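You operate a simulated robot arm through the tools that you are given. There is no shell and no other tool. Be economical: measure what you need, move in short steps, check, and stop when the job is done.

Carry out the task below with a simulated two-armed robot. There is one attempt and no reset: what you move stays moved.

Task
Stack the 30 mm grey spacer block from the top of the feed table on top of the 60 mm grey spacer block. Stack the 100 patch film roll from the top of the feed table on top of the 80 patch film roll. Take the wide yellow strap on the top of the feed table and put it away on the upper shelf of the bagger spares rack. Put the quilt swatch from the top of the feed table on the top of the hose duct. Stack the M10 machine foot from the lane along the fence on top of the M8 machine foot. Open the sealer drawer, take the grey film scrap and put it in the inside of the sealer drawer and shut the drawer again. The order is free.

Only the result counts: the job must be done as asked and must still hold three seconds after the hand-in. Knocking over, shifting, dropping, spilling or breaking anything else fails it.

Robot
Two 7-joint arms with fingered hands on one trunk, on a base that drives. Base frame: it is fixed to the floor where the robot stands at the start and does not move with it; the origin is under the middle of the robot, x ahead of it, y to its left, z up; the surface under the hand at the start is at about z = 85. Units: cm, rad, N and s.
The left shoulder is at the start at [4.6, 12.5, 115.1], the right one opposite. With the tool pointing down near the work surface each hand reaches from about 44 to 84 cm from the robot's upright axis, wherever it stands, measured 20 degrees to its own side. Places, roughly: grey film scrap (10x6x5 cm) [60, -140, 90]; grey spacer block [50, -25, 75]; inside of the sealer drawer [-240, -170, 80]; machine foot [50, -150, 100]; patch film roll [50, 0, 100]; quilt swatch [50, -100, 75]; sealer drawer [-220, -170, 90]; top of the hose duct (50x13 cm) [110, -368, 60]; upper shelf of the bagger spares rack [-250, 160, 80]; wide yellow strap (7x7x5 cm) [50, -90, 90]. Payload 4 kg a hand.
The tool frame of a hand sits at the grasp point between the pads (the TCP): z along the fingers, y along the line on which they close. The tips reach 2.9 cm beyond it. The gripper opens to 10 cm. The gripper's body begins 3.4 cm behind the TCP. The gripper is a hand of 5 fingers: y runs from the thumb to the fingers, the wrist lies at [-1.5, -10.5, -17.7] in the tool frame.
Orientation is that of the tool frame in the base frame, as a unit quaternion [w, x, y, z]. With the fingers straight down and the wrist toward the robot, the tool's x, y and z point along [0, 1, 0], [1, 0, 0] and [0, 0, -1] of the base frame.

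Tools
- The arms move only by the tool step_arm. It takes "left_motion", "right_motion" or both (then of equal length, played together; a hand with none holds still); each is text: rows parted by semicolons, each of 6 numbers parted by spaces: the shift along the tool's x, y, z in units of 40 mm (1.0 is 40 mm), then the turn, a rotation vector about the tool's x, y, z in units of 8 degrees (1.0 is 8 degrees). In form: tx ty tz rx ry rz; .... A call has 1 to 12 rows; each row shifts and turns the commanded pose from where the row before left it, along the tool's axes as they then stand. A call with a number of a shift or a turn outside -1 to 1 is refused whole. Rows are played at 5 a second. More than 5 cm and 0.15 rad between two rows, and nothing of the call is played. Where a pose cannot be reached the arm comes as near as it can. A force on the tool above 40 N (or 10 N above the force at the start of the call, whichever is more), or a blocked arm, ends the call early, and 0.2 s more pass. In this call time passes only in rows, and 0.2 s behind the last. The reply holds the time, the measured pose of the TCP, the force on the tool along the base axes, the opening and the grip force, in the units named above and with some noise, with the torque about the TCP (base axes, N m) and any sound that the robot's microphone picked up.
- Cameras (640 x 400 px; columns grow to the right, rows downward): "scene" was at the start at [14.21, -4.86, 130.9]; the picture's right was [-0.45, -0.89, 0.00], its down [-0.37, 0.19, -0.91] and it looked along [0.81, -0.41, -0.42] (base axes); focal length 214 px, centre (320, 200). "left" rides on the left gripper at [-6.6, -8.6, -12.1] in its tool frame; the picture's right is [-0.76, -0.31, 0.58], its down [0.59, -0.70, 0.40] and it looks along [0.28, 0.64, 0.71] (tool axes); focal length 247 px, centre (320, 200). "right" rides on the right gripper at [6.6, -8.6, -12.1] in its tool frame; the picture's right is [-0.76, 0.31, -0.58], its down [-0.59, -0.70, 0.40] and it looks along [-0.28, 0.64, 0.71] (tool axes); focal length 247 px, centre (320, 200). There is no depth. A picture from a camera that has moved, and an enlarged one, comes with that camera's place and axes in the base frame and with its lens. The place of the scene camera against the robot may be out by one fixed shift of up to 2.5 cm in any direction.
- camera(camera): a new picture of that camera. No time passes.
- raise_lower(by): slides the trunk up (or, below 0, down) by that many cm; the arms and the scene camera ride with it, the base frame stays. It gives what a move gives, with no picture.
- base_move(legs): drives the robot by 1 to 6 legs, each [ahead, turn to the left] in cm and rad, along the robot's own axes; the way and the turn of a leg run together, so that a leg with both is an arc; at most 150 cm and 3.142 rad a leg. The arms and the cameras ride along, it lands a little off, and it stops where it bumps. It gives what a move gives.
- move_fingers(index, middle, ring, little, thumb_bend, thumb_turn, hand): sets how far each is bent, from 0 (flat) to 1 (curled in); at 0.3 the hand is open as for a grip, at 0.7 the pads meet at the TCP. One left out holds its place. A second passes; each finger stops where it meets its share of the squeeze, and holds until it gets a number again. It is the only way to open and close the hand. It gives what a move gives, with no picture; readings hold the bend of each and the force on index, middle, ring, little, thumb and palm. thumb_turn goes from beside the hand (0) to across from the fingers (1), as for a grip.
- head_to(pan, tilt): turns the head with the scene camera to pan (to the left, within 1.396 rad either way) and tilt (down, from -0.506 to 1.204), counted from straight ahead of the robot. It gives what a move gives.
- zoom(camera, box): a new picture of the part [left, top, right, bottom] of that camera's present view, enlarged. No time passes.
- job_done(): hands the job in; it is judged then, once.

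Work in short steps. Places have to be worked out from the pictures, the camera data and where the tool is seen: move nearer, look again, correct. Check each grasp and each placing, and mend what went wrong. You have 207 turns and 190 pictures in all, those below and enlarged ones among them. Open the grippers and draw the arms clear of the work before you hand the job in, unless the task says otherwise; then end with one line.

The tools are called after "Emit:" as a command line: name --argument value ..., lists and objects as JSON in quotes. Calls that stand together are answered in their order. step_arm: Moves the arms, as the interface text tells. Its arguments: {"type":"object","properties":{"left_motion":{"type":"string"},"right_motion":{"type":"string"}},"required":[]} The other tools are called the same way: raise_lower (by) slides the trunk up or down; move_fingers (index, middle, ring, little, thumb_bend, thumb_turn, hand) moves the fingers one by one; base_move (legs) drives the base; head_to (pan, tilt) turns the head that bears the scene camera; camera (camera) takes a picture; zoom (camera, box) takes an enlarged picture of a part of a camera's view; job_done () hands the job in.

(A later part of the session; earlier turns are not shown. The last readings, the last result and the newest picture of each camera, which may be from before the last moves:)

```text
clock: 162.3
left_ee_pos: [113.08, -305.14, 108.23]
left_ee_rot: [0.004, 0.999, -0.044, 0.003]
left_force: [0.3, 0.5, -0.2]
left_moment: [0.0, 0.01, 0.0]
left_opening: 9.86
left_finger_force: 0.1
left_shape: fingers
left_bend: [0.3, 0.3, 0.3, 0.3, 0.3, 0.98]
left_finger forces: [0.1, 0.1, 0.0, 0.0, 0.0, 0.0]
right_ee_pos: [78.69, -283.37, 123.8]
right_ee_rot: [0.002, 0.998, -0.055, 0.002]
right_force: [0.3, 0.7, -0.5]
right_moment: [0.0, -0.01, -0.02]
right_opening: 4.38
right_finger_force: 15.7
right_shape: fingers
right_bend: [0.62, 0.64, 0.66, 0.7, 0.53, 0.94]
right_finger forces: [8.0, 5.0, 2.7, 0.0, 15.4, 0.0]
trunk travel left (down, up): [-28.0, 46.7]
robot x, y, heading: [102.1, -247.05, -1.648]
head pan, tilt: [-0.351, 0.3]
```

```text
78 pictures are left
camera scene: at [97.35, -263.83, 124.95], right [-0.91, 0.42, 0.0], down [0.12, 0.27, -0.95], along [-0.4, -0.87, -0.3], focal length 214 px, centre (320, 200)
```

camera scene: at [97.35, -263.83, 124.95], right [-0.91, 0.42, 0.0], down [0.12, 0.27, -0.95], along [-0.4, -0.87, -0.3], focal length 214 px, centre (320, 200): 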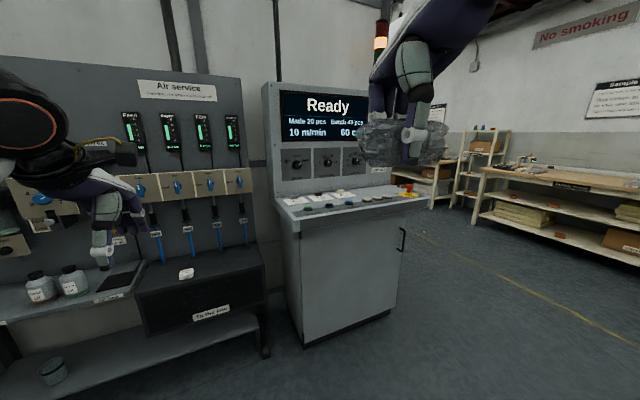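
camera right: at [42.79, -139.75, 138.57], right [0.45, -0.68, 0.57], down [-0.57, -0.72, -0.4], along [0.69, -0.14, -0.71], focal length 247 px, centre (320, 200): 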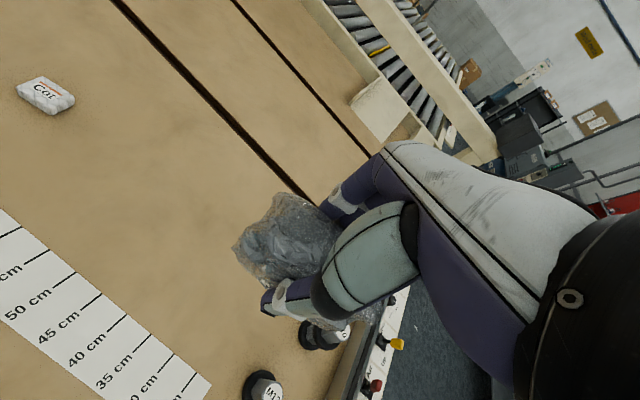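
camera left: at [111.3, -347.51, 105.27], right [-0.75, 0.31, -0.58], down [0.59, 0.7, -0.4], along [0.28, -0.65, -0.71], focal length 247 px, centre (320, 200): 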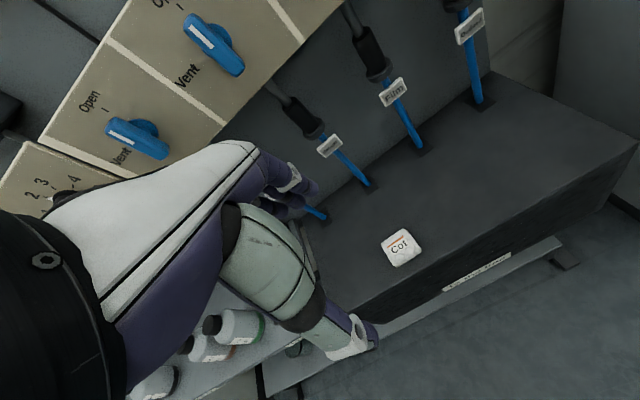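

Blocked turning near the table end. I'll go 12 cm ahead first, then turn to −x and drive.

Emit:
base_move --legs '[[14, 0], [0, -1.49], [100, 0]]'

Emit:
head_to --pan -0.35 --tilt 0.3

Emit:
camera --camera "scene"

```text
clock: 172.1
left_ee_pos: [-56.06, -277.69, 108.24]
left_ee_rot: [-0.004, -0.706, 0.708, 0.001]
left_force: [0.4, -0.5, -0.6]
left_moment: [0.0, 0.0, -0.01]
left_opening: 9.86
left_finger_force: 0.1
left_shape: fingers
left_bend: [0.3, 0.3, 0.3, 0.3, 0.3, 0.98]
left_finger forces: [0.1, 0.0, 0.1, 0.1, 0.0, 0.1]
right_ee_pos: [-37.11, -241.79, 123.9]
right_ee_rot: [-0.002, -0.698, 0.716, 0.0]
right_force: [0.4, -0.7, -0.2]
right_moment: [-0.02, 0.02, 0.0]
right_opening: 4.38
right_finger_force: 15.2
right_shape: fingers
right_bend: [0.62, 0.64, 0.66, 0.7, 0.53, 0.94]
right_finger forces: [7.8, 4.9, 2.6, 0.0, 15.1, 0.0]
trunk travel left (down, up): [-28.0, 46.7]
robot x, y, heading: [1.04, -261.84, -3.135]
head pan, tilt: [-0.351, 0.3]
```

```text
clock: 172.7
left_ee_pos: [-55.99, -277.72, 108.25]
left_ee_rot: [-0.004, -0.705, 0.709, 0.001]
left_force: [0.1, 0.4, -0.1]
left_moment: [0.0, 0.0, -0.04]
left_opening: 9.86
left_finger_force: 0.0
left_shape: fingers
left_bend: [0.3, 0.3, 0.3, 0.3, 0.3, 0.98]
left_finger forces: [0.0, 0.0, 0.0, 0.1, 0.0, 0.1]
right_ee_pos: [-37.06, -241.69, 123.81]
right_ee_rot: [-0.003, -0.698, 0.716, 0.001]
right_force: [0.6, -0.1, -0.9]
right_moment: [0.0, 0.01, -0.01]
right_opening: 4.36
right_finger_force: 15.9
right_shape: fingers
right_bend: [0.62, 0.64, 0.66, 0.7, 0.53, 0.94]
right_finger forces: [7.9, 5.0, 2.5, 0.1, 15.1, 0.1]
trunk travel left (down, up): [-28.0, 46.7]
robot x, y, heading: [1.11, -261.75, -3.132]
head pan, tilt: [-0.351, 0.3]
```

```text
77 pictures are left
camera scene: at [-15.3, -259.08, 124.96], right [0.34, 0.94, 0.0], down [0.28, -0.1, -0.96], along [-0.9, 0.32, -0.3], focal length 214 px, centre (320, 200)
```

scene: 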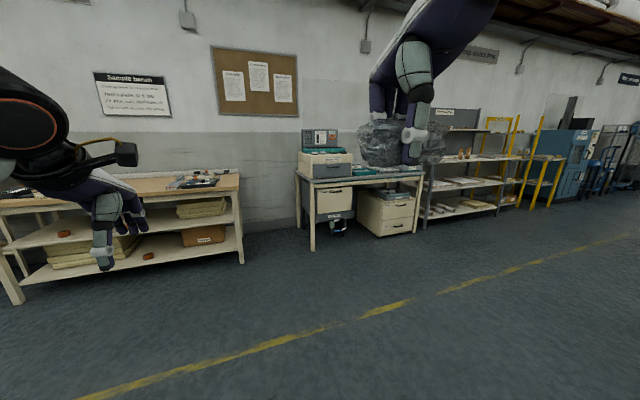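

Emit:
zoom --camera "scene" --box '[280, 120, 440, 250]'

```text
3.08 times, centred on (360, 185) of scene
camera zoom: at [-15.3, -259.08, 124.96], right [0.34, 0.94, 0.0], down [0.28, -0.1, -0.96], along [-0.9, 0.32, -0.3], focal length 660 px, centre (197, 246)
```

zoom: 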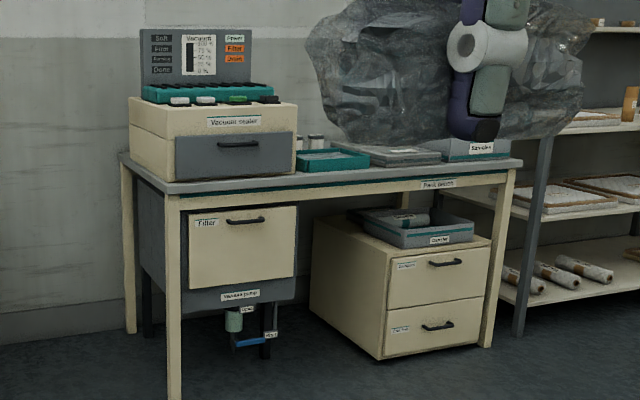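

The grey-fronted drawer with the black bar handle on the "Vacuum sealer" at about [-220,-172,92] is the target. I'll drive to face it from about 75 cm.

Emit:
base_move --legs '[[75, 0], [0, -1.57], [98, 0], [0, 1.57], [55, 0]]'

Emit:
head_to --pan 0.05 --tilt 0.45

Emit:
camera --camera "scene"

Emit:
camera --camera "left"

```text
clock: 192.1
left_ee_pos: [-186.55, -181.11, 108.24]
left_ee_rot: [0.004, 0.708, -0.706, -0.001]
left_force: [-0.5, 0.3, -0.1]
left_moment: [0.03, -0.02, -0.02]
left_opening: 9.85
left_finger_force: 0.1
left_shape: fingers
left_bend: [0.3, 0.3, 0.3, 0.3, 0.3, 0.98]
left_finger forces: [0.0, 0.0, 0.1, 0.0, 0.0, 0.0]
right_ee_pos: [-167.85, -144.92, 123.8]
right_ee_rot: [-0.004, -0.7, 0.714, 0.0]
right_force: [0.1, -0.7, 0.1]
right_moment: [-0.02, -0.01, -0.02]
right_opening: 4.29
right_finger_force: 15.1
right_shape: fingers
right_bend: [0.62, 0.64, 0.67, 0.7, 0.54, 0.94]
right_finger forces: [7.6, 4.8, 2.5, 0.1, 14.4, 0.1]
trunk travel left (down, up): [-28.0, 46.7]
robot x, y, heading: [-129.94, -164.5, -3.133]
head pan, tilt: [-0.351, 0.3]
```

```text
clock: 192.9
left_ee_pos: [-186.56, -181.06, 108.26]
left_ee_rot: [0.003, 0.708, -0.706, -0.001]
left_force: [-0.1, -0.2, 0.1]
left_moment: [-0.01, 0.02, 0.0]
left_opening: 9.89
left_finger_force: 0.1
left_shape: fingers
left_bend: [0.3, 0.3, 0.3, 0.3, 0.3, 0.98]
left_finger forces: [0.0, 0.1, 0.1, 0.0, 0.0, 0.1]
right_ee_pos: [-167.87, -144.93, 123.75]
right_ee_rot: [-0.003, -0.7, 0.714, 0.0]
right_force: [0.8, 0.1, -0.7]
right_moment: [0.05, 0.0, 0.01]
right_opening: 4.31
right_finger_force: 14.6
right_shape: fingers
right_bend: [0.62, 0.64, 0.67, 0.7, 0.54, 0.94]
right_finger forces: [7.6, 4.6, 2.5, 0.0, 14.5, 0.0]
trunk travel left (down, up): [-28.0, 46.7]
robot x, y, heading: [-129.65, -164.55, -3.131]
head pan, tilt: [0.051, 0.45]
```

```text
75 pictures are left
camera scene: at [-146.32, -165.82, 123.57], right [-0.06, 1.0, 0.0], down [0.43, 0.03, -0.9], along [-0.9, -0.06, -0.44], focal length 214 px, centre (320, 200)
```

scene: 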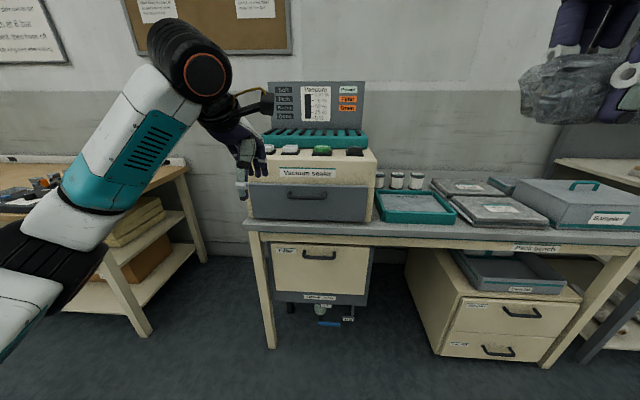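

```text
74 pictures are left
camera left: at [-177.88, -174.37, 120.21], right [0.3, 0.76, -0.58], down [0.7, -0.59, -0.4], along [-0.65, -0.29, -0.71], focal length 247 px, centre (320, 200)
```

left: 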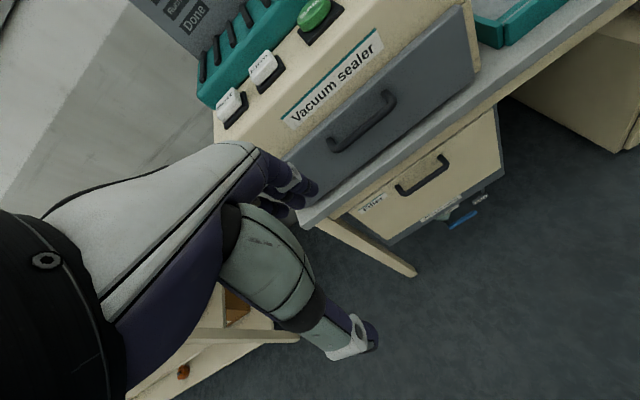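

Emit:
zoom --camera "scene" --box '[235, 120, 395, 240]'

Emit:
zoom --camera "left" --box '[270, 20, 490, 220]'

```text
3.33 times, centred on (315, 180) of scene
camera zoom: at [-146.32, -165.82, 123.57], right [-0.06, 1.0, 0.0], down [0.43, 0.03, -0.9], along [-0.9, -0.06, -0.44], focal length 715 px, centre (337, 267)
```

zoom: 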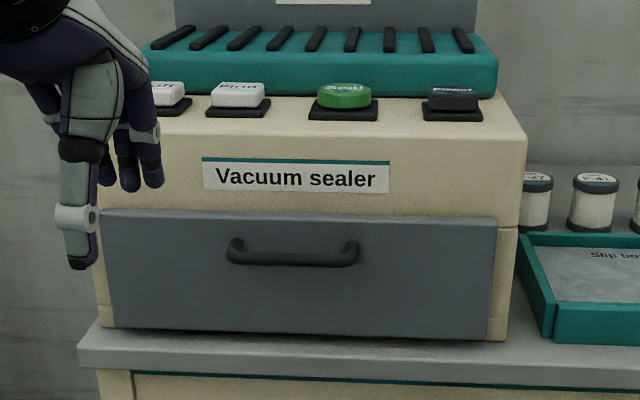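

```text
2.00 times, centred on (380, 120) of left
camera zoom: at [-177.88, -174.37, 120.21], right [0.3, 0.76, -0.58], down [0.7, -0.59, -0.4], along [-0.65, -0.29, -0.71], focal length 494 px, centre (200, 360)
```

zoom: 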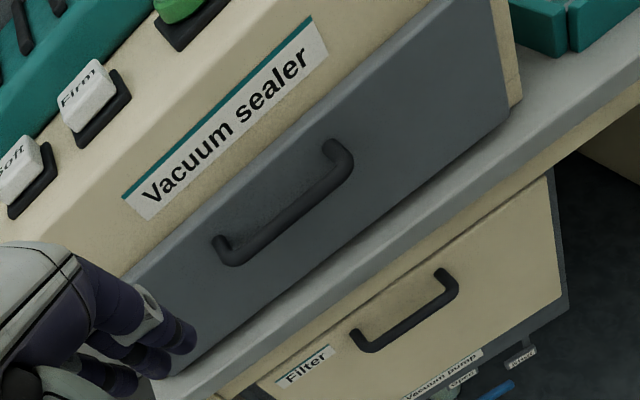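

I'll lower the left hand, centre it on the handle and pitch it forward 45°, keeping ~15 cm away, so its camera looks straight at the handle.

Emit:
step_arm --left_motion "-0.58 0.3 0.5 0 0 0;-0.58 0.3 0.5 0 0 0;-0.58 0.2 0.5 0 0 0;0 0 0 -0.94 0 0;0 0 0 -0.94 0 0;0 0 0 -0.94 0 0;0 0 0 -0.94 0 0;0 0 0 -0.94 0 0;0 0 0 -0.94 0 0"

Emit:
camera --camera "left"

Emit:
camera --camera "scene"

```text
clock: 194.9
left_ee_pos: [-189.9, -174.11, 102.15]
left_ee_rot: [0.277, 0.652, -0.651, -0.272]
left_force: [0.3, -1.3, 0.4]
left_moment: [0.01, 0.02, -0.05]
left_opening: 9.87
left_finger_force: 0.1
left_shape: fingers
left_bend: [0.3, 0.3, 0.3, 0.3, 0.3, 0.98]
left_finger forces: [0.0, 0.0, 0.0, 0.0, 0.0, 0.0]
right_ee_pos: [-167.77, -144.9, 123.76]
right_ee_rot: [-0.003, -0.699, 0.715, 0.001]
right_force: [0.0, 0.7, 0.0]
right_moment: [-0.03, -0.04, 0.01]
right_opening: 4.31
right_finger_force: 14.4
right_shape: fingers
right_bend: [0.62, 0.64, 0.67, 0.7, 0.54, 0.94]
right_finger forces: [7.6, 4.7, 2.5, 0.1, 14.4, 0.0]
trunk travel left (down, up): [-28.0, 46.7]
robot x, y, heading: [-129.71, -164.24, -3.133]
head pan, tilt: [0.051, 0.45]
```

```text
71 pictures are left
camera left: at [-175.17, -167.49, 104.5], right [-0.2, 0.75, -0.63], down [0.21, -0.59, -0.78], along [-0.96, -0.29, -0.04], focal length 247 px, centre (320, 200)
```

left: 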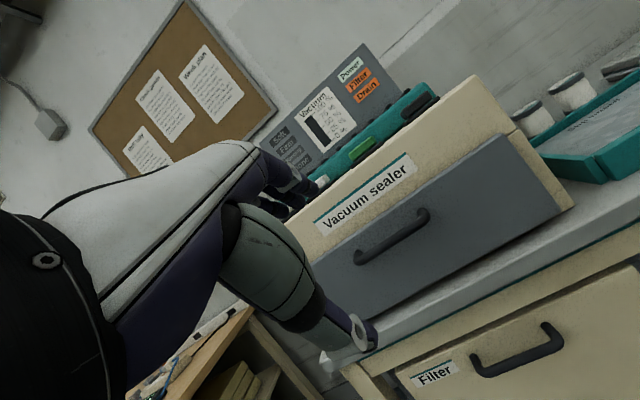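

```text
70 pictures are left
camera scene: at [-146.32, -165.83, 123.56], right [-0.06, 1.0, 0.0], down [0.43, 0.03, -0.9], along [-0.9, -0.06, -0.44], focal length 214 px, centre (320, 200)
```

scene: 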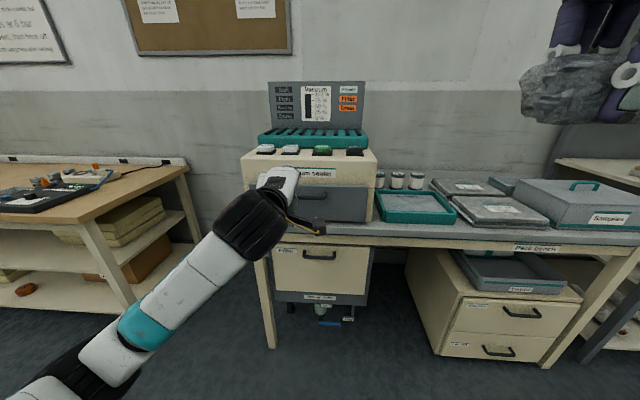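

Triangulated: bar at [-210.7,-173.4,91.8], ends y −179…−167. I'll half-close the left fingers, pitch to ~70° and go to a pre-grasp 10 cm before the bar.

Emit:
move_fingers --hand "left" --index 0.48 --middle 0.48 --ring 0.48 --little 0.48 --thumb_bend 0.45

Emit:
step_arm --left_motion "0 0 0 -0.78 0 0;0 0 0 -0.78 0 0;0 0 0 -0.78 0 0;0 0 0 -0.78 0 0"

```text
clock: 195.9
left_ee_pos: [-189.97, -174.08, 102.24]
left_ee_rot: [-0.276, -0.652, 0.652, 0.273]
left_force: [-1.0, 0.7, 1.0]
left_moment: [-0.02, 0.0, 0.0]
left_opening: 5.93
left_finger_force: 0.1
left_shape: fingers
left_bend: [0.48, 0.48, 0.48, 0.48, 0.45, 0.98]
left_finger forces: [0.1, 0.0, 0.0, 0.1, 0.0, 0.0]
right_ee_pos: [-167.78, -144.88, 123.86]
right_ee_rot: [-0.003, -0.7, 0.714, 0.0]
right_force: [0.6, 0.4, -0.1]
right_moment: [0.01, 0.0, 0.0]
right_opening: 4.27
right_finger_force: 14.9
right_shape: fingers
right_bend: [0.62, 0.64, 0.67, 0.7, 0.54, 0.94]
right_finger forces: [7.6, 4.7, 2.5, 0.0, 14.5, 0.0]
trunk travel left (down, up): [-28.0, 46.7]
robot x, y, heading: [-129.7, -164.26, -3.13]
head pan, tilt: [0.051, 0.45]
```

```text
clock: 196.9
left_ee_pos: [-189.81, -174.07, 102.3]
left_ee_rot: [0.411, 0.577, -0.577, -0.406]
left_force: [-0.7, -1.0, -0.7]
left_moment: [-0.02, 0.01, 0.02]
left_opening: 5.91
left_finger_force: 0.1
left_shape: fingers
left_bend: [0.48, 0.48, 0.48, 0.48, 0.45, 0.98]
left_finger forces: [0.1, 0.0, 0.0, 0.1, 0.0, 0.1]
right_ee_pos: [-167.83, -145.01, 123.83]
right_ee_rot: [-0.003, -0.7, 0.715, -0.001]
right_force: [0.8, -0.2, 0.4]
right_moment: [0.02, 0.0, 0.0]
right_opening: 4.33
right_finger_force: 14.8
right_shape: fingers
right_bend: [0.62, 0.64, 0.67, 0.7, 0.54, 0.94]
right_finger forces: [7.6, 4.7, 2.4, 0.1, 14.5, 0.1]
trunk travel left (down, up): [-28.0, 46.7]
robot x, y, heading: [-129.76, -164.41, -3.129]
head pan, tilt: [0.051, 0.45]
```

Emit:
step_arm --left_motion "-0.04 -0.18 0.77 0 0 0;-0.04 -0.18 0.77 0 0 0;-0.04 -0.18 0.77 0 0 0;-0.05 -0.18 0.77 0 0 0"

Emit:
camera --camera "left"

Emit:
camera --camera "scene"

```text
clock: 197.9
left_ee_pos: [-200.58, -173.34, 95.36]
left_ee_rot: [-0.41, -0.577, 0.578, 0.405]
left_force: [-0.2, 0.1, -0.1]
left_moment: [-0.02, 0.0, -0.01]
left_opening: 5.89
left_finger_force: 0.0
left_shape: fingers
left_bend: [0.48, 0.48, 0.48, 0.48, 0.45, 0.98]
left_finger forces: [0.0, 0.0, 0.0, 0.0, 0.1, 0.1]
right_ee_pos: [-167.8, -144.86, 123.79]
right_ee_rot: [-0.003, -0.7, 0.714, -0.001]
right_force: [-0.2, 0.0, 0.2]
right_moment: [-0.01, 0.01, -0.01]
right_opening: 4.29
right_finger_force: 14.9
right_shape: fingers
right_bend: [0.62, 0.64, 0.67, 0.7, 0.54, 0.94]
right_finger forces: [7.7, 4.6, 2.5, 0.0, 14.5, 0.0]
trunk travel left (down, up): [-28.0, 46.7]
robot x, y, heading: [-130.0, -164.47, -3.135]
head pan, tilt: [0.051, 0.45]
```

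```text
69 pictures are left
camera left: at [-186.27, -166.8, 91.24], right [-0.44, 0.75, -0.49], down [-0.14, -0.59, -0.79], along [-0.89, -0.28, 0.37], focal length 247 px, centre (320, 200)
```

left: 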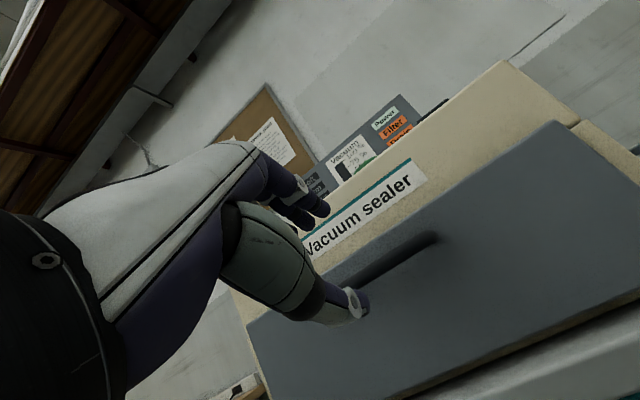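

```text
68 pictures are left
camera scene: at [-146.34, -165.79, 123.56], right [-0.06, 1.0, 0.0], down [0.43, 0.03, -0.9], along [-0.9, -0.06, -0.44], focal length 214 px, centre (320, 200)
```

scene: 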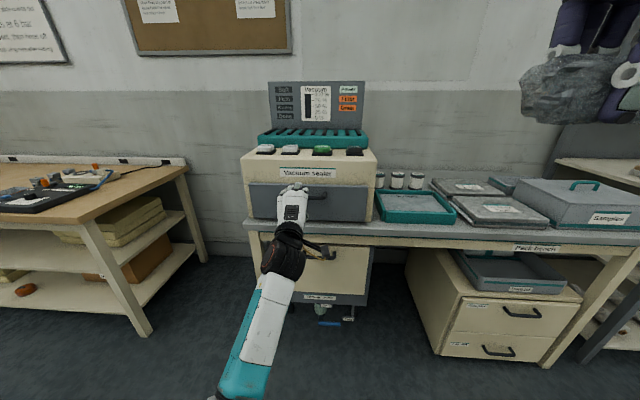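

The bar projects exactly as predicted, between thumb and fingers. Advance along the finger axis.

Emit:
step_arm --left_motion "0 0 0.6 0 0 0;0 0 0.6 0 0 0;0 0 0.6 0 0 0;0 0 0.4 0 0 0;0 0 0.25 0 0 0"

Emit:
camera --camera "left"

Emit:
zoom --camera "scene" --box '[235, 150, 395, 250]'

```text
clock: 199.1
left_ee_pos: [-209.4, -173.49, 92.42]
left_ee_rot: [-0.413, -0.576, 0.576, 0.408]
left_force: [17.6, -1.4, 4.6]
left_moment: [-0.02, 0.61, 0.17]
left_opening: 5.92
left_finger_force: 8.3
left_shape: fingers
left_bend: [0.48, 0.48, 0.48, 0.48, 0.45, 0.98]
left_finger forces: [0.0, 17.5, 0.0, 0.1, 0.0, 0.0]
right_ee_pos: [-167.52, -145.0, 124.01]
right_ee_rot: [-0.003, -0.7, 0.714, 0.001]
right_force: [-1.2, -0.2, -0.1]
right_moment: [0.05, -0.05, -0.01]
right_opening: 4.3
right_finger_force: 14.5
right_shape: fingers
right_bend: [0.62, 0.64, 0.67, 0.7, 0.54, 0.94]
right_finger forces: [7.6, 4.7, 2.5, 0.0, 14.4, 0.1]
trunk travel left (down, up): [-28.0, 46.7]
robot x, y, heading: [-129.61, -164.37, -3.13]
head pan, tilt: [0.051, 0.45]
```

```text
67 pictures are left
camera left: at [-195.22, -166.9, 88.25], right [-0.45, 0.75, -0.48], down [-0.15, -0.59, -0.79], along [-0.88, -0.28, 0.38], focal length 247 px, centre (320, 200)
```

left: 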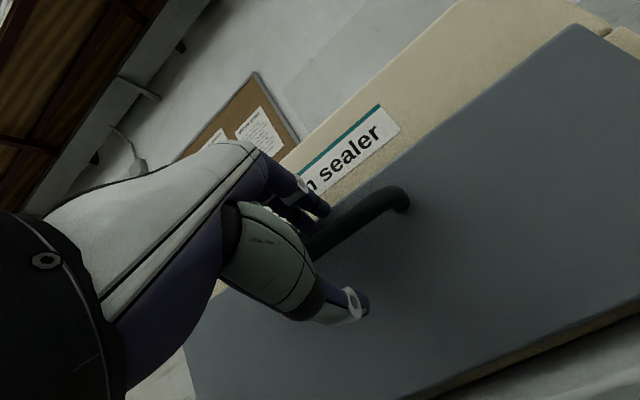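

```text
4.00 times, centred on (315, 200) of scene
camera zoom: at [-146.02, -165.82, 123.62], right [-0.06, 1.0, 0.0], down [0.43, 0.03, -0.9], along [-0.9, -0.06, -0.43], focal length 858 px, centre (340, 200)
```

zoom: 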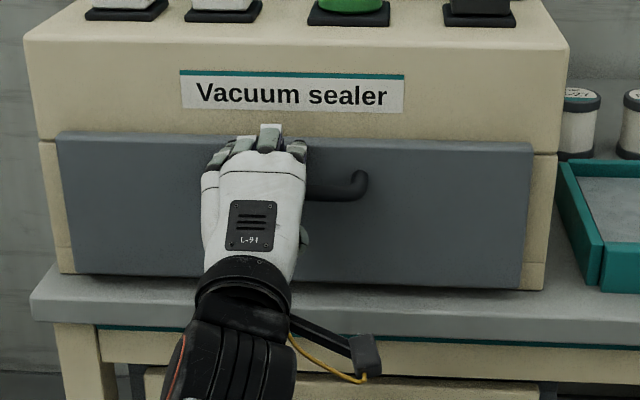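

A fingertip touches the drawer face; the bar lies between thumb and fingers. Back off 0.6 cm and close.

Emit:
step_arm --left_motion "0 0 -0.18 0 0 0"

Emit:
move_fingers --hand "left" --index 0.85 --middle 0.85 --ring 0.85 --little 0.85 --thumb_bend 0.75

Emit:
camera --camera "left"

```text
clock: 199.5
left_ee_pos: [-209.09, -173.59, 92.27]
left_ee_rot: [0.411, 0.579, -0.577, -0.404]
left_force: [1.2, -0.3, 0.3]
left_moment: [0.01, 0.03, -0.03]
left_opening: 5.9
left_finger_force: 0.0
left_shape: fingers
left_bend: [0.48, 0.48, 0.48, 0.48, 0.45, 0.98]
left_finger forces: [0.0, 0.0, 0.0, 0.0, 0.0, 0.0]
right_ee_pos: [-167.85, -145.01, 123.89]
right_ee_rot: [-0.003, -0.7, 0.714, 0.0]
right_force: [0.1, 0.8, -0.3]
right_moment: [-0.02, 0.02, 0.01]
right_opening: 4.31
right_finger_force: 14.6
right_shape: fingers
right_bend: [0.62, 0.64, 0.67, 0.7, 0.54, 0.94]
right_finger forces: [7.6, 4.7, 2.5, 0.1, 14.5, 0.0]
trunk travel left (down, up): [-28.0, 46.7]
robot x, y, heading: [-129.85, -164.59, -3.128]
head pan, tilt: [0.051, 0.45]
```

```text
clock: 200.5
left_ee_pos: [-208.82, -173.64, 92.82]
left_ee_rot: [-0.412, -0.576, 0.576, 0.408]
left_force: [-1.6, -4.5, 20.4]
left_moment: [-0.49, -0.22, -0.63]
left_opening: 0.0
left_finger_force: 25.0
left_shape: fingers
left_bend: [0.83, 0.83, 0.82, 0.81, 0.73, 0.97]
left_finger forces: [0.0, 4.5, 9.2, 11.2, 25.3, 0.1]
right_ee_pos: [-167.56, -144.91, 123.99]
right_ee_rot: [-0.003, -0.7, 0.714, 0.0]
right_force: [0.4, 0.8, -0.2]
right_moment: [0.01, 0.0, 0.01]
right_opening: 4.31
right_finger_force: 14.8
right_shape: fingers
right_bend: [0.62, 0.64, 0.67, 0.7, 0.54, 0.94]
right_finger forces: [7.6, 4.7, 2.5, 0.0, 14.4, 0.0]
trunk travel left (down, up): [-28.0, 46.7]
robot x, y, heading: [-129.45, -164.87, -3.131]
head pan, tilt: [0.051, 0.45]
```

```text
65 pictures are left
camera left: at [-194.68, -166.96, 88.57], right [-0.45, 0.75, -0.48], down [-0.14, -0.59, -0.79], along [-0.88, -0.28, 0.37], focal length 247 px, centre (320, 200)
```

left: 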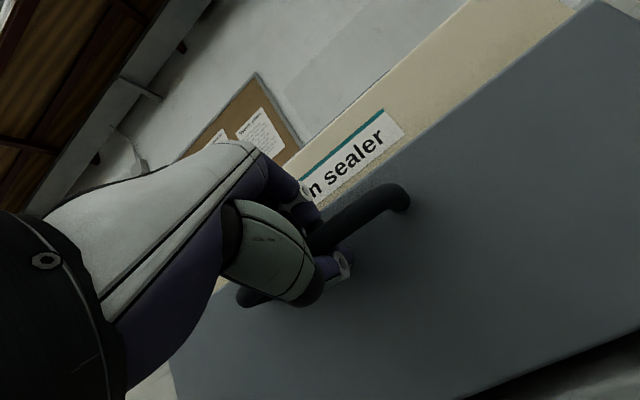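

Fingers are wrapped around the bar. Pull straight back gently.

Emit:
step_arm --left_motion "0 -0.166 -0.47 0 0 0;0 -0.166 -0.47 0 0 0;0 -0.166 -0.47 0 0 0"

Emit:
camera --camera "scene"

```text
clock: 201.3
left_ee_pos: [-202.84, -173.54, 92.74]
left_ee_rot: [0.412, 0.576, -0.576, -0.408]
left_force: [1.6, -8.4, 20.6]
left_moment: [-0.51, -0.3, -0.65]
left_opening: 0.0
left_finger_force: 27.1
left_shape: fingers
left_bend: [0.83, 0.83, 0.82, 0.81, 0.73, 0.97]
left_finger forces: [0.0, 4.5, 9.1, 11.5, 28.8, 0.1]
right_ee_pos: [-167.58, -144.98, 124.0]
right_ee_rot: [-0.003, -0.7, 0.714, 0.001]
right_force: [0.0, -0.5, -0.5]
right_moment: [-0.03, 0.01, -0.01]
right_opening: 4.3
right_finger_force: 14.8
right_shape: fingers
right_bend: [0.62, 0.64, 0.67, 0.7, 0.54, 0.94]
right_finger forces: [7.6, 4.6, 2.4, 0.0, 14.5, 0.1]
trunk travel left (down, up): [-28.0, 46.7]
robot x, y, heading: [-129.96, -164.59, -3.133]
head pan, tilt: [0.051, 0.45]
```

```text
64 pictures are left
camera scene: at [-146.09, -165.87, 123.61], right [-0.06, 1.0, 0.0], down [0.43, 0.03, -0.9], along [-0.9, -0.06, -0.43], focal length 214 px, centre (320, 200)
```

scene: 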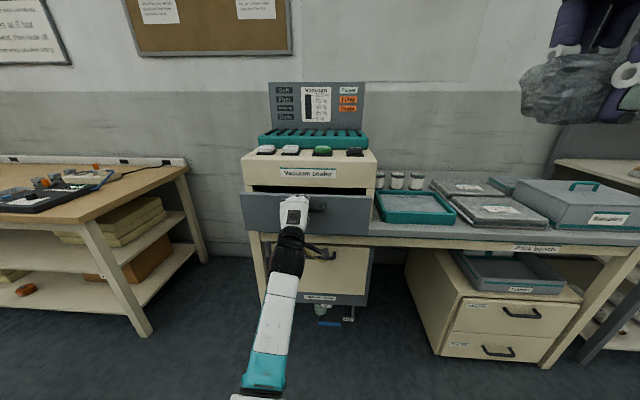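

The drawer opens. Continue 14 cm.

Emit:
step_arm --left_motion "0 -0.166 -0.47 0 0 0;0 -0.166 -0.47 0 0 0;0 -0.166 -0.47 0 0 0;0 -0.166 -0.47 0 0 0;0 -0.166 -0.47 0 0 0;0 -0.166 -0.47 0 0 0;0 -0.166 -0.47 0 0 0"

Emit:
camera --camera "scene"

```text
clock: 202.9
left_ee_pos: [-189.91, -173.96, 93.36]
left_ee_rot: [-0.424, -0.571, 0.574, 0.406]
left_force: [-0.4, 8.4, -16.0]
left_moment: [0.0, -0.23, -0.59]
left_opening: 0.36
left_finger_force: 28.4
left_shape: fingers
left_bend: [0.84, 0.83, 0.82, 0.83, 0.61, 0.95]
left_finger forces: [3.1, 3.6, 8.1, 7.7, 33.9, 0.1]
right_ee_pos: [-167.9, -144.8, 123.67]
right_ee_rot: [-0.002, -0.7, 0.714, -0.002]
right_force: [0.7, -0.6, -0.9]
right_moment: [-0.01, 0.02, -0.03]
right_opening: 4.34
right_finger_force: 14.9
right_shape: fingers
right_bend: [0.62, 0.64, 0.67, 0.7, 0.54, 0.94]
right_finger forces: [7.6, 4.6, 2.7, 0.0, 14.5, 0.0]
trunk travel left (down, up): [-28.0, 46.7]
robot x, y, heading: [-129.75, -164.55, -3.133]
head pan, tilt: [0.051, 0.45]
```

```text
63 pictures are left
camera scene: at [-146.48, -165.76, 123.47], right [-0.06, 1.0, 0.0], down [0.44, 0.03, -0.9], along [-0.9, -0.06, -0.44], focal length 214 px, centre (320, 200)
```

scene: 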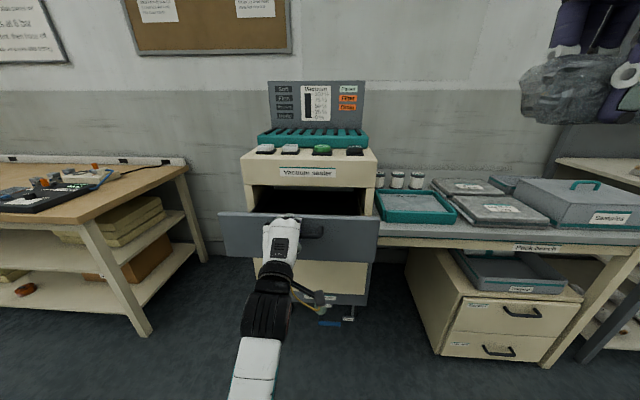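

Opened ~19 cm. Release the handle and withdraw the left hand back and to the side.

Emit:
move_fingers --hand "left" --index 0.4 --middle 0.4 --ring 0.4 --little 0.4 --thumb_bend 0.4

Emit:
step_arm --left_motion "0 -0.05 -0.4 0 0 0;0 -0.1 -0.7 0 0 0;0 -0.1 -0.8 0 0 0;0.5 0 -0.5 0 0 0;0.8 0 0 0 0 0;0.8 0 0 0 0 0"

Emit:
camera --camera "scene"

Emit:
camera --camera "right"

```text
clock: 203.9
left_ee_pos: [-189.55, -174.02, 93.86]
left_ee_rot: [-0.426, -0.568, 0.574, 0.408]
left_force: [1.1, -0.2, 0.3]
left_moment: [-0.01, -0.01, 0.04]
left_opening: 7.42
left_finger_force: 0.0
left_shape: fingers
left_bend: [0.4, 0.4, 0.4, 0.4, 0.4, 0.97]
left_finger forces: [0.0, 0.1, 0.1, 0.1, 0.0, 0.1]
right_ee_pos: [-167.86, -145.0, 123.78]
right_ee_rot: [-0.003, -0.699, 0.715, 0.0]
right_force: [-0.3, 0.2, -1.8]
right_moment: [-0.02, 0.03, -0.01]
right_opening: 4.27
right_finger_force: 14.8
right_shape: fingers
right_bend: [0.62, 0.64, 0.67, 0.7, 0.54, 0.94]
right_finger forces: [7.6, 4.7, 2.5, 0.0, 14.5, 0.0]
trunk travel left (down, up): [-28.0, 46.7]
robot x, y, heading: [-129.56, -164.38, -3.13]
head pan, tilt: [0.051, 0.45]
```

```text
clock: 204.7
left_ee_pos: [-185.46, -174.11, 102.23]
left_ee_rot: [-0.473, -0.533, 0.54, 0.447]
left_force: [-0.2, -1.3, -0.1]
left_moment: [-0.02, -0.03, 0.02]
left_opening: 7.51
left_finger_force: 0.0
left_shape: fingers
left_bend: [0.4, 0.4, 0.4, 0.4, 0.4, 0.98]
left_finger forces: [0.1, 0.0, 0.0, 0.0, 0.0, 0.0]
right_ee_pos: [-167.73, -144.86, 123.81]
right_ee_rot: [-0.003, -0.7, 0.714, 0.0]
right_force: [-0.3, -0.2, 0.0]
right_moment: [-0.03, -0.01, -0.02]
right_opening: 4.32
right_finger_force: 15.0
right_shape: fingers
right_bend: [0.62, 0.64, 0.67, 0.7, 0.54, 0.94]
right_finger forces: [7.6, 4.7, 2.5, 0.1, 14.5, 0.0]
trunk travel left (down, up): [-28.0, 46.7]
robot x, y, heading: [-129.83, -164.48, -3.125]
head pan, tilt: [0.051, 0.45]
stopped in row 3 (left hand): the arm was blocked; the commanded pose is now the measured one
```

```text
62 pictures are left
camera scene: at [-146.33, -165.84, 123.56], right [-0.06, 1.0, 0.0], down [0.43, 0.03, -0.9], along [-0.9, -0.06, -0.44], focal length 214 px, centre (320, 200)
```

scene: 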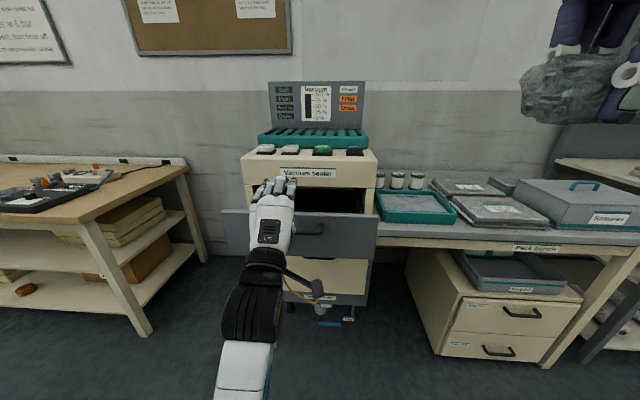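

```text
61 pictures are left
camera right: at [-159.34, -151.56, 135.84], right [-0.29, 0.77, 0.58], down [0.71, 0.57, -0.4], along [-0.64, 0.29, -0.71], focal length 247 px, centre (320, 200)
```

right: 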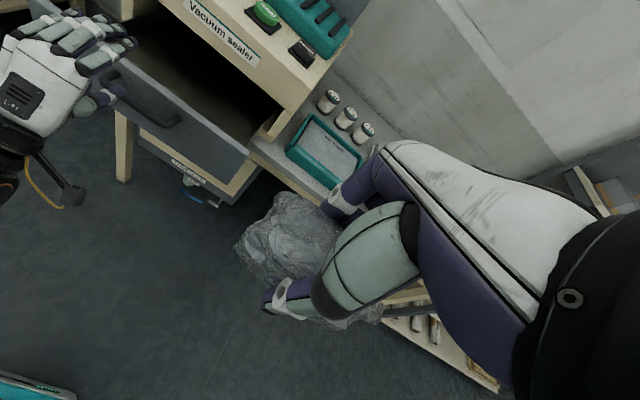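

The arm jammed against itself when folding back. I'll instead raise the left hand and move it out to the left.

Emit:
step_arm --left_motion "0 0.8 0 0 0 0;0.3 0.8 0 0 0 0;0.7 0.5 0 0 0 0;0.9 0 0 0 0 0;0.9 0 0 0 0 0;0.9 0 0 0 0 0"

Emit:
camera --camera "scene"

```text
clock: 206.1
left_ee_pos: [-186.59, -188.72, 110.97]
left_ee_rot: [-0.471, -0.535, 0.541, 0.448]
left_force: [0.3, -0.3, -0.4]
left_moment: [0.0, -0.01, 0.0]
left_opening: 7.5
left_finger_force: 0.0
left_shape: fingers
left_bend: [0.4, 0.4, 0.4, 0.4, 0.4, 0.98]
left_finger forces: [0.0, 0.1, 0.0, 0.0, 0.0, 0.0]
right_ee_pos: [-167.9, -145.03, 123.9]
right_ee_rot: [-0.003, -0.7, 0.715, -0.001]
right_force: [0.5, 0.3, -0.7]
right_moment: [-0.02, 0.02, -0.03]
right_opening: 4.29
right_finger_force: 15.1
right_shape: fingers
right_bend: [0.62, 0.64, 0.67, 0.7, 0.54, 0.94]
right_finger forces: [7.7, 4.7, 2.5, 0.1, 14.5, 0.1]
trunk travel left (down, up): [-28.0, 46.7]
robot x, y, heading: [-130.03, -164.49, -3.129]
head pan, tilt: [0.051, 0.45]
```

```text
60 pictures are left
camera scene: at [-146.31, -165.88, 123.57], right [-0.06, 1.0, 0.0], down [0.43, 0.03, -0.9], along [-0.9, -0.06, -0.44], focal length 214 px, centre (320, 200)
```

scene: 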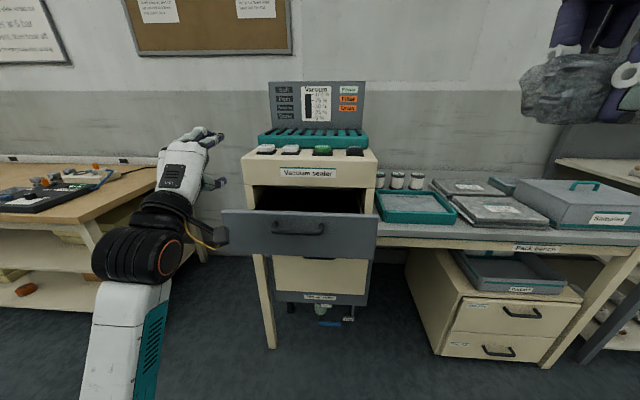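

The left hand is clear and the drawer ~17.5 cm open. Turn the base +0.12 and bring the right hand with the scrap over the drawer opening.

Emit:
base_move --legs '[[0, 0.12]]'

Emit:
step_arm --right_motion "0.28 0.83 0.2 0 0 0;0.28 0.83 0.2 0 0 0;0.28 0.83 0.2 0 0 0;0.28 0.83 0.2 0 0 0;0.28 0.83 0.2 0 0 0;0.28 0.83 0.2 0 0 0;0.28 0.83 0.2 0 0 0;0.28 0.83 0.2 0 0 0;0.28 0.83 0.2 0 0 0;0.28 0.83 0.2 0 0 0"

Emit:
camera --camera "right"

Emit:
camera --camera "scene"

```text
clock: 207.1
left_ee_pos: [-183.37, -195.11, 110.98]
left_ee_rot: [0.497, 0.566, -0.508, -0.419]
left_force: [-0.1, -0.2, 0.6]
left_moment: [-0.01, 0.01, -0.04]
left_opening: 7.48
left_finger_force: 0.0
left_shape: fingers
left_bend: [0.4, 0.4, 0.4, 0.4, 0.4, 0.98]
left_finger forces: [0.1, 0.1, 0.0, 0.0, 0.0, 0.1]
right_ee_pos: [-169.88, -149.63, 123.8]
right_ee_rot: [0.003, 0.741, -0.671, 0.0]
right_force: [0.5, 0.3, -1.1]
right_moment: [0.01, 0.02, 0.0]
right_opening: 4.31
right_finger_force: 15.0
right_shape: fingers
right_bend: [0.62, 0.64, 0.67, 0.7, 0.54, 0.94]
right_finger forces: [7.6, 4.7, 2.6, 0.0, 14.5, 0.0]
trunk travel left (down, up): [-28.0, 46.7]
robot x, y, heading: [-129.89, -164.59, -3.01]
head pan, tilt: [0.051, 0.45]
```

```text
clock: 209.2
left_ee_pos: [-183.27, -195.19, 110.93]
left_ee_rot: [0.496, 0.565, -0.508, -0.419]
left_force: [0.8, -0.1, -0.3]
left_moment: [0.0, -0.03, 0.01]
left_opening: 7.48
left_finger_force: 0.1
left_shape: fingers
left_bend: [0.4, 0.4, 0.4, 0.4, 0.4, 0.98]
left_finger forces: [0.0, 0.0, 0.1, 0.0, 0.0, 0.0]
right_ee_pos: [-193.31, -160.05, 117.98]
right_ee_rot: [0.003, 0.74, -0.672, 0.0]
right_force: [-0.7, 0.0, 0.4]
right_moment: [0.0, -0.04, 0.0]
right_opening: 4.3
right_finger_force: 14.7
right_shape: fingers
right_bend: [0.62, 0.64, 0.67, 0.7, 0.54, 0.94]
right_finger forces: [7.7, 4.6, 2.5, 0.1, 14.6, 0.0]
right hand out of reach, approached as far as the arm can: row 8, 9, 10
trunk travel left (down, up): [-28.0, 46.7]
robot x, y, heading: [-129.64, -164.55, -3.007]
head pan, tilt: [0.051, 0.45]
```

```text
59 pictures are left
camera right: at [-184.02, -165.61, 130.01], right [-0.38, 0.73, 0.57], down [0.64, 0.65, -0.4], along [-0.67, 0.22, -0.71], focal length 247 px, centre (320, 200)
```

right: 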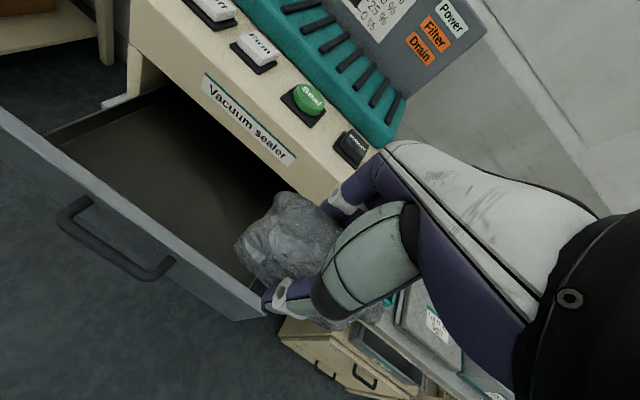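

```text
58 pictures are left
camera scene: at [-146.09, -167.85, 123.57], right [-0.18, 0.98, 0.0], down [0.43, 0.08, -0.9], along [-0.89, -0.17, -0.44], focal length 214 px, centre (320, 200)
```

scene: 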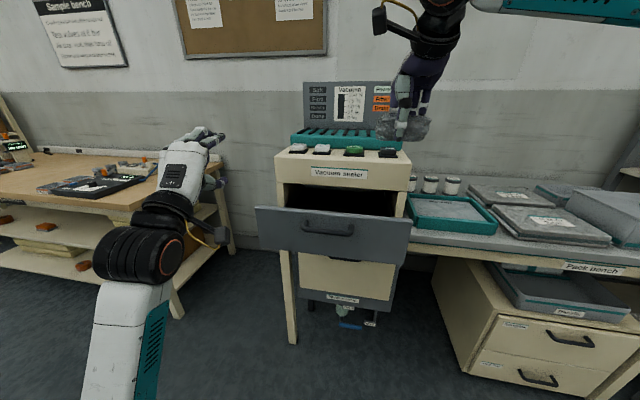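

High up the arm can't extend that far; drive the base 11 cm ahead.

Emit:
base_move --legs '[[11, 0]]'

Emit:
step_arm --right_motion "0.6 0.1 0 0 0 0;0.6 0.1 0 0 0 0;0 0 0.8 0 0 0;0 0 0.8 0 0 0"

Emit:
camera --camera "right"

Emit:
camera --camera "scene"

```text
clock: 210.4
left_ee_pos: [-194.32, -196.58, 110.74]
left_ee_rot: [0.496, 0.566, -0.508, -0.419]
left_force: [-1.5, -1.0, -0.7]
left_moment: [0.0, -0.01, -0.03]
left_opening: 7.5
left_finger_force: 0.1
left_shape: fingers
left_bend: [0.4, 0.4, 0.4, 0.4, 0.4, 0.98]
left_finger forces: [0.0, 0.1, 0.1, 0.1, 0.0, 0.0]
right_ee_pos: [-204.25, -161.58, 117.79]
right_ee_rot: [0.002, 0.741, -0.671, 0.002]
right_force: [0.7, -0.1, -0.8]
right_moment: [-0.03, -0.02, -0.04]
right_opening: 4.31
right_finger_force: 15.2
right_shape: fingers
right_bend: [0.62, 0.64, 0.67, 0.7, 0.54, 0.94]
right_finger forces: [7.7, 4.7, 2.5, 0.0, 14.6, 0.0]
trunk travel left (down, up): [-28.0, 46.7]
robot x, y, heading: [-140.51, -165.98, -3.003]
head pan, tilt: [0.051, 0.45]
```

```text
clock: 211.4
left_ee_pos: [-194.29, -196.49, 110.86]
left_ee_rot: [0.496, 0.566, -0.509, -0.419]
left_force: [0.2, 0.2, 0.5]
left_moment: [0.0, 0.0, -0.02]
left_opening: 7.47
left_finger_force: 0.0
left_shape: fingers
left_bend: [0.4, 0.4, 0.4, 0.4, 0.4, 0.98]
left_finger forces: [0.0, 0.1, 0.0, 0.1, 0.0, 0.0]
right_ee_pos: [-204.21, -161.49, 111.5]
right_ee_rot: [0.003, 0.741, -0.672, 0.001]
right_force: [-0.7, 0.3, -0.4]
right_moment: [0.0, 0.03, 0.01]
right_opening: 4.28
right_finger_force: 15.2
right_shape: fingers
right_bend: [0.62, 0.64, 0.67, 0.7, 0.54, 0.94]
right_finger forces: [7.7, 4.7, 2.5, 0.1, 14.6, 0.1]
right hand out of reach, approached as far as the arm can: row 1, 2
trunk travel left (down, up): [-28.0, 46.7]
robot x, y, heading: [-140.67, -166.1, -3.003]
head pan, tilt: [0.051, 0.45]
```

```text
57 pictures are left
camera right: at [-195.02, -167.0, 123.56], right [-0.38, 0.73, 0.57], down [0.64, 0.65, -0.4], along [-0.67, 0.22, -0.71], focal length 247 px, centre (320, 200)
```

right: 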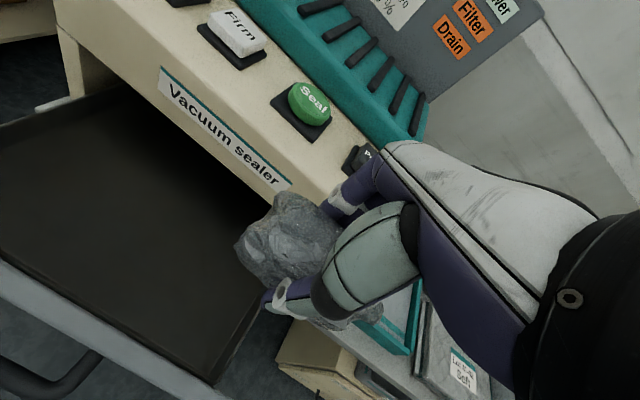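

```text
56 pictures are left
camera scene: at [-157.07, -169.32, 123.56], right [-0.18, 0.98, 0.0], down [0.43, 0.08, -0.9], along [-0.88, -0.17, -0.44], focal length 214 px, centre (320, 200)
```

scene: 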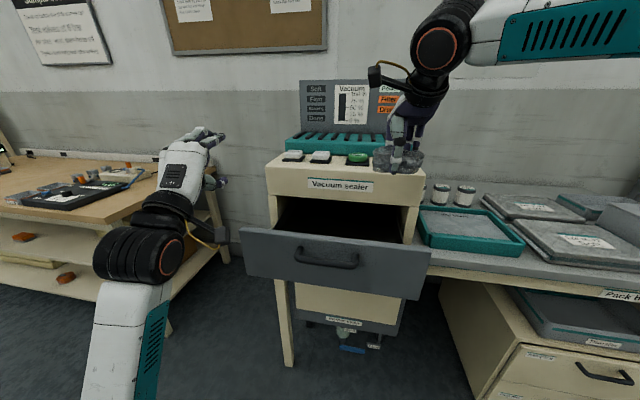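

Hand in front of the machine face (x=−214.6) but lateral reach is limited; turn the base +0.09 to bring it to the middle of the drawer.

Emit:
base_move --legs '[[0, 0.09]]'

Emit:
step_arm --right_motion "0 0 0.8 0 0 0;0 0 0.8 0 0 0"

Emit:
camera --camera "right"

Emit:
camera --camera "scene"

```text
clock: 212.3
left_ee_pos: [-191.38, -201.12, 110.9]
left_ee_rot: [0.515, 0.588, -0.482, -0.396]
left_force: [-0.2, -0.3, 0.1]
left_moment: [-0.01, 0.0, 0.02]
left_opening: 7.51
left_finger_force: 0.1
left_shape: fingers
left_bend: [0.4, 0.4, 0.4, 0.4, 0.4, 0.98]
left_finger forces: [0.1, 0.0, 0.0, 0.0, 0.0, 0.0]
right_ee_pos: [-204.3, -167.19, 111.5]
right_ee_rot: [0.002, 0.77, -0.638, 0.001]
right_force: [-0.1, 0.5, -0.1]
right_moment: [-0.03, 0.01, 0.03]
right_opening: 4.28
right_finger_force: 14.6
right_shape: fingers
right_bend: [0.62, 0.64, 0.67, 0.7, 0.54, 0.94]
right_finger forces: [7.7, 4.7, 2.5, 0.0, 14.5, 0.0]
trunk travel left (down, up): [-28.0, 46.7]
robot x, y, heading: [-140.47, -165.84, -2.917]
head pan, tilt: [0.051, 0.45]
```

```text
clock: 212.9
left_ee_pos: [-191.43, -201.11, 111.0]
left_ee_rot: [0.514, 0.588, -0.483, -0.396]
left_force: [0.7, 0.3, -0.1]
left_moment: [-0.02, -0.03, 0.03]
left_opening: 7.46
left_finger_force: 0.0
left_shape: fingers
left_bend: [0.4, 0.4, 0.4, 0.4, 0.4, 0.98]
left_finger forces: [0.0, 0.0, 0.0, 0.0, 0.0, 0.0]
right_ee_pos: [-204.42, -167.12, 105.2]
right_ee_rot: [0.003, 0.77, -0.638, 0.001]
right_force: [1.0, -0.5, -1.1]
right_moment: [0.02, -0.03, 0.01]
right_opening: 4.3
right_finger_force: 15.2
right_shape: fingers
right_bend: [0.62, 0.64, 0.67, 0.7, 0.54, 0.94]
right_finger forces: [7.6, 4.7, 2.5, 0.1, 14.5, 0.0]
trunk travel left (down, up): [-28.0, 46.7]
robot x, y, heading: [-140.64, -165.83, -2.917]
head pan, tilt: [0.051, 0.45]
```

```text
55 pictures are left
camera right: at [-194.74, -171.9, 117.15], right [-0.44, 0.69, 0.57], down [0.58, 0.71, -0.4], along [-0.68, 0.16, -0.71], focal length 247 px, centre (320, 200)
```

right: 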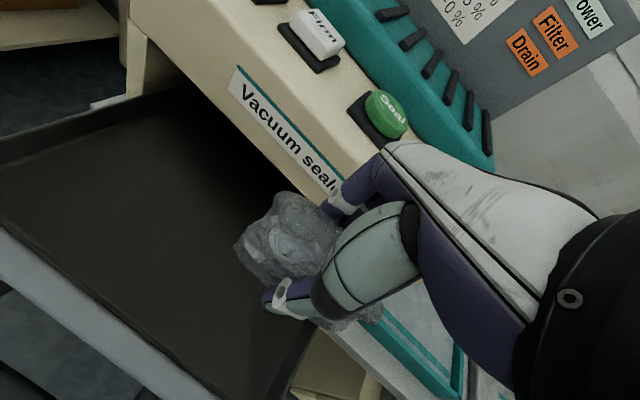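

```text
54 pictures are left
camera scene: at [-156.75, -170.82, 123.55], right [-0.27, 0.96, 0.0], down [0.42, 0.12, -0.9], along [-0.87, -0.25, -0.44], focal length 214 px, centre (320, 200)
```

scene: 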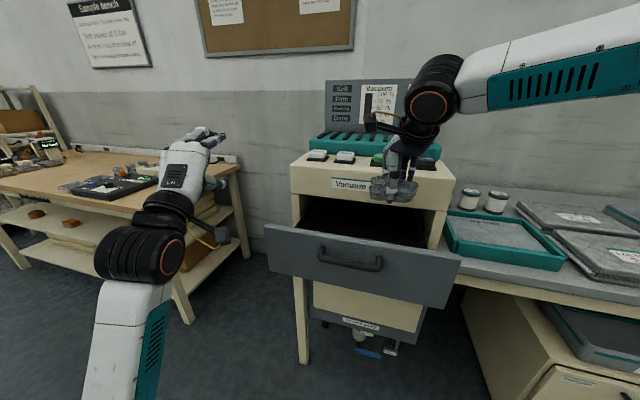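

The scrap is within the drawer opening (interior x −214…−197). Descend to z≈88.5.

Emit:
step_arm --right_motion "0 0 0.8 0 0 0;0 0 0.8 0 0 0;0 0 0.8 0 0 0;0 0 0.8 0 0 0;0 0 0.8 0 0 0"

Emit:
camera --camera "right"

Emit:
camera --camera "scene"

```text
clock: 214.2
left_ee_pos: [-191.42, -201.24, 110.81]
left_ee_rot: [0.514, 0.588, -0.483, -0.397]
left_force: [-0.8, 0.1, -0.6]
left_moment: [-0.02, 0.02, -0.02]
left_opening: 7.48
left_finger_force: 0.0
left_shape: fingers
left_bend: [0.4, 0.4, 0.4, 0.4, 0.4, 0.98]
left_finger forces: [0.0, 0.1, 0.0, 0.1, 0.1, 0.0]
right_ee_pos: [-204.41, -167.2, 89.15]
right_ee_rot: [0.004, 0.77, -0.638, 0.001]
right_force: [0.0, -0.3, -0.7]
right_moment: [0.01, -0.01, -0.01]
right_opening: 4.24
right_finger_force: 14.7
right_shape: fingers
right_bend: [0.62, 0.64, 0.67, 0.7, 0.54, 0.94]
right_finger forces: [7.7, 4.7, 2.5, 0.0, 14.6, 0.2]
trunk travel left (down, up): [-28.0, 46.7]
robot x, y, heading: [-140.59, -166.05, -2.917]
head pan, tilt: [0.051, 0.45]
```

```text
53 pictures are left
camera right: at [-194.76, -171.93, 101.13], right [-0.44, 0.69, 0.57], down [0.58, 0.71, -0.4], along [-0.68, 0.15, -0.71], focal length 247 px, centre (320, 200)
```

right: 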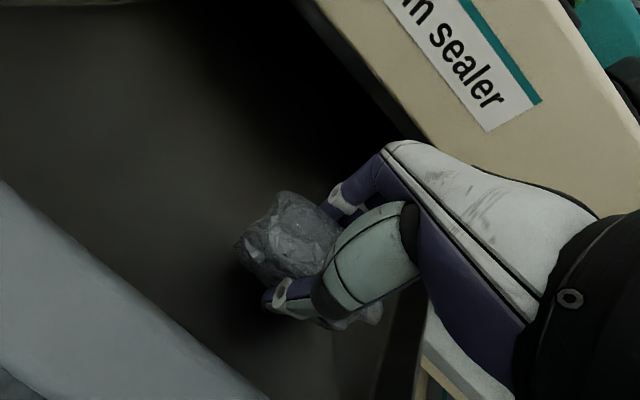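

```text
52 pictures are left
camera scene: at [-156.75, -170.81, 123.55], right [-0.27, 0.96, 0.0], down [0.42, 0.12, -0.9], along [-0.87, -0.25, -0.44], focal length 214 px, centre (320, 200)
```

scene: 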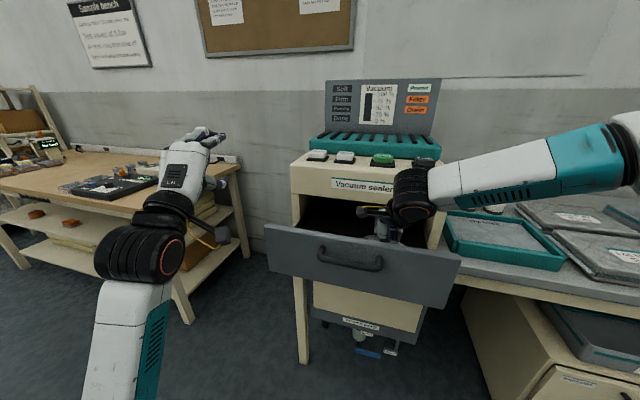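

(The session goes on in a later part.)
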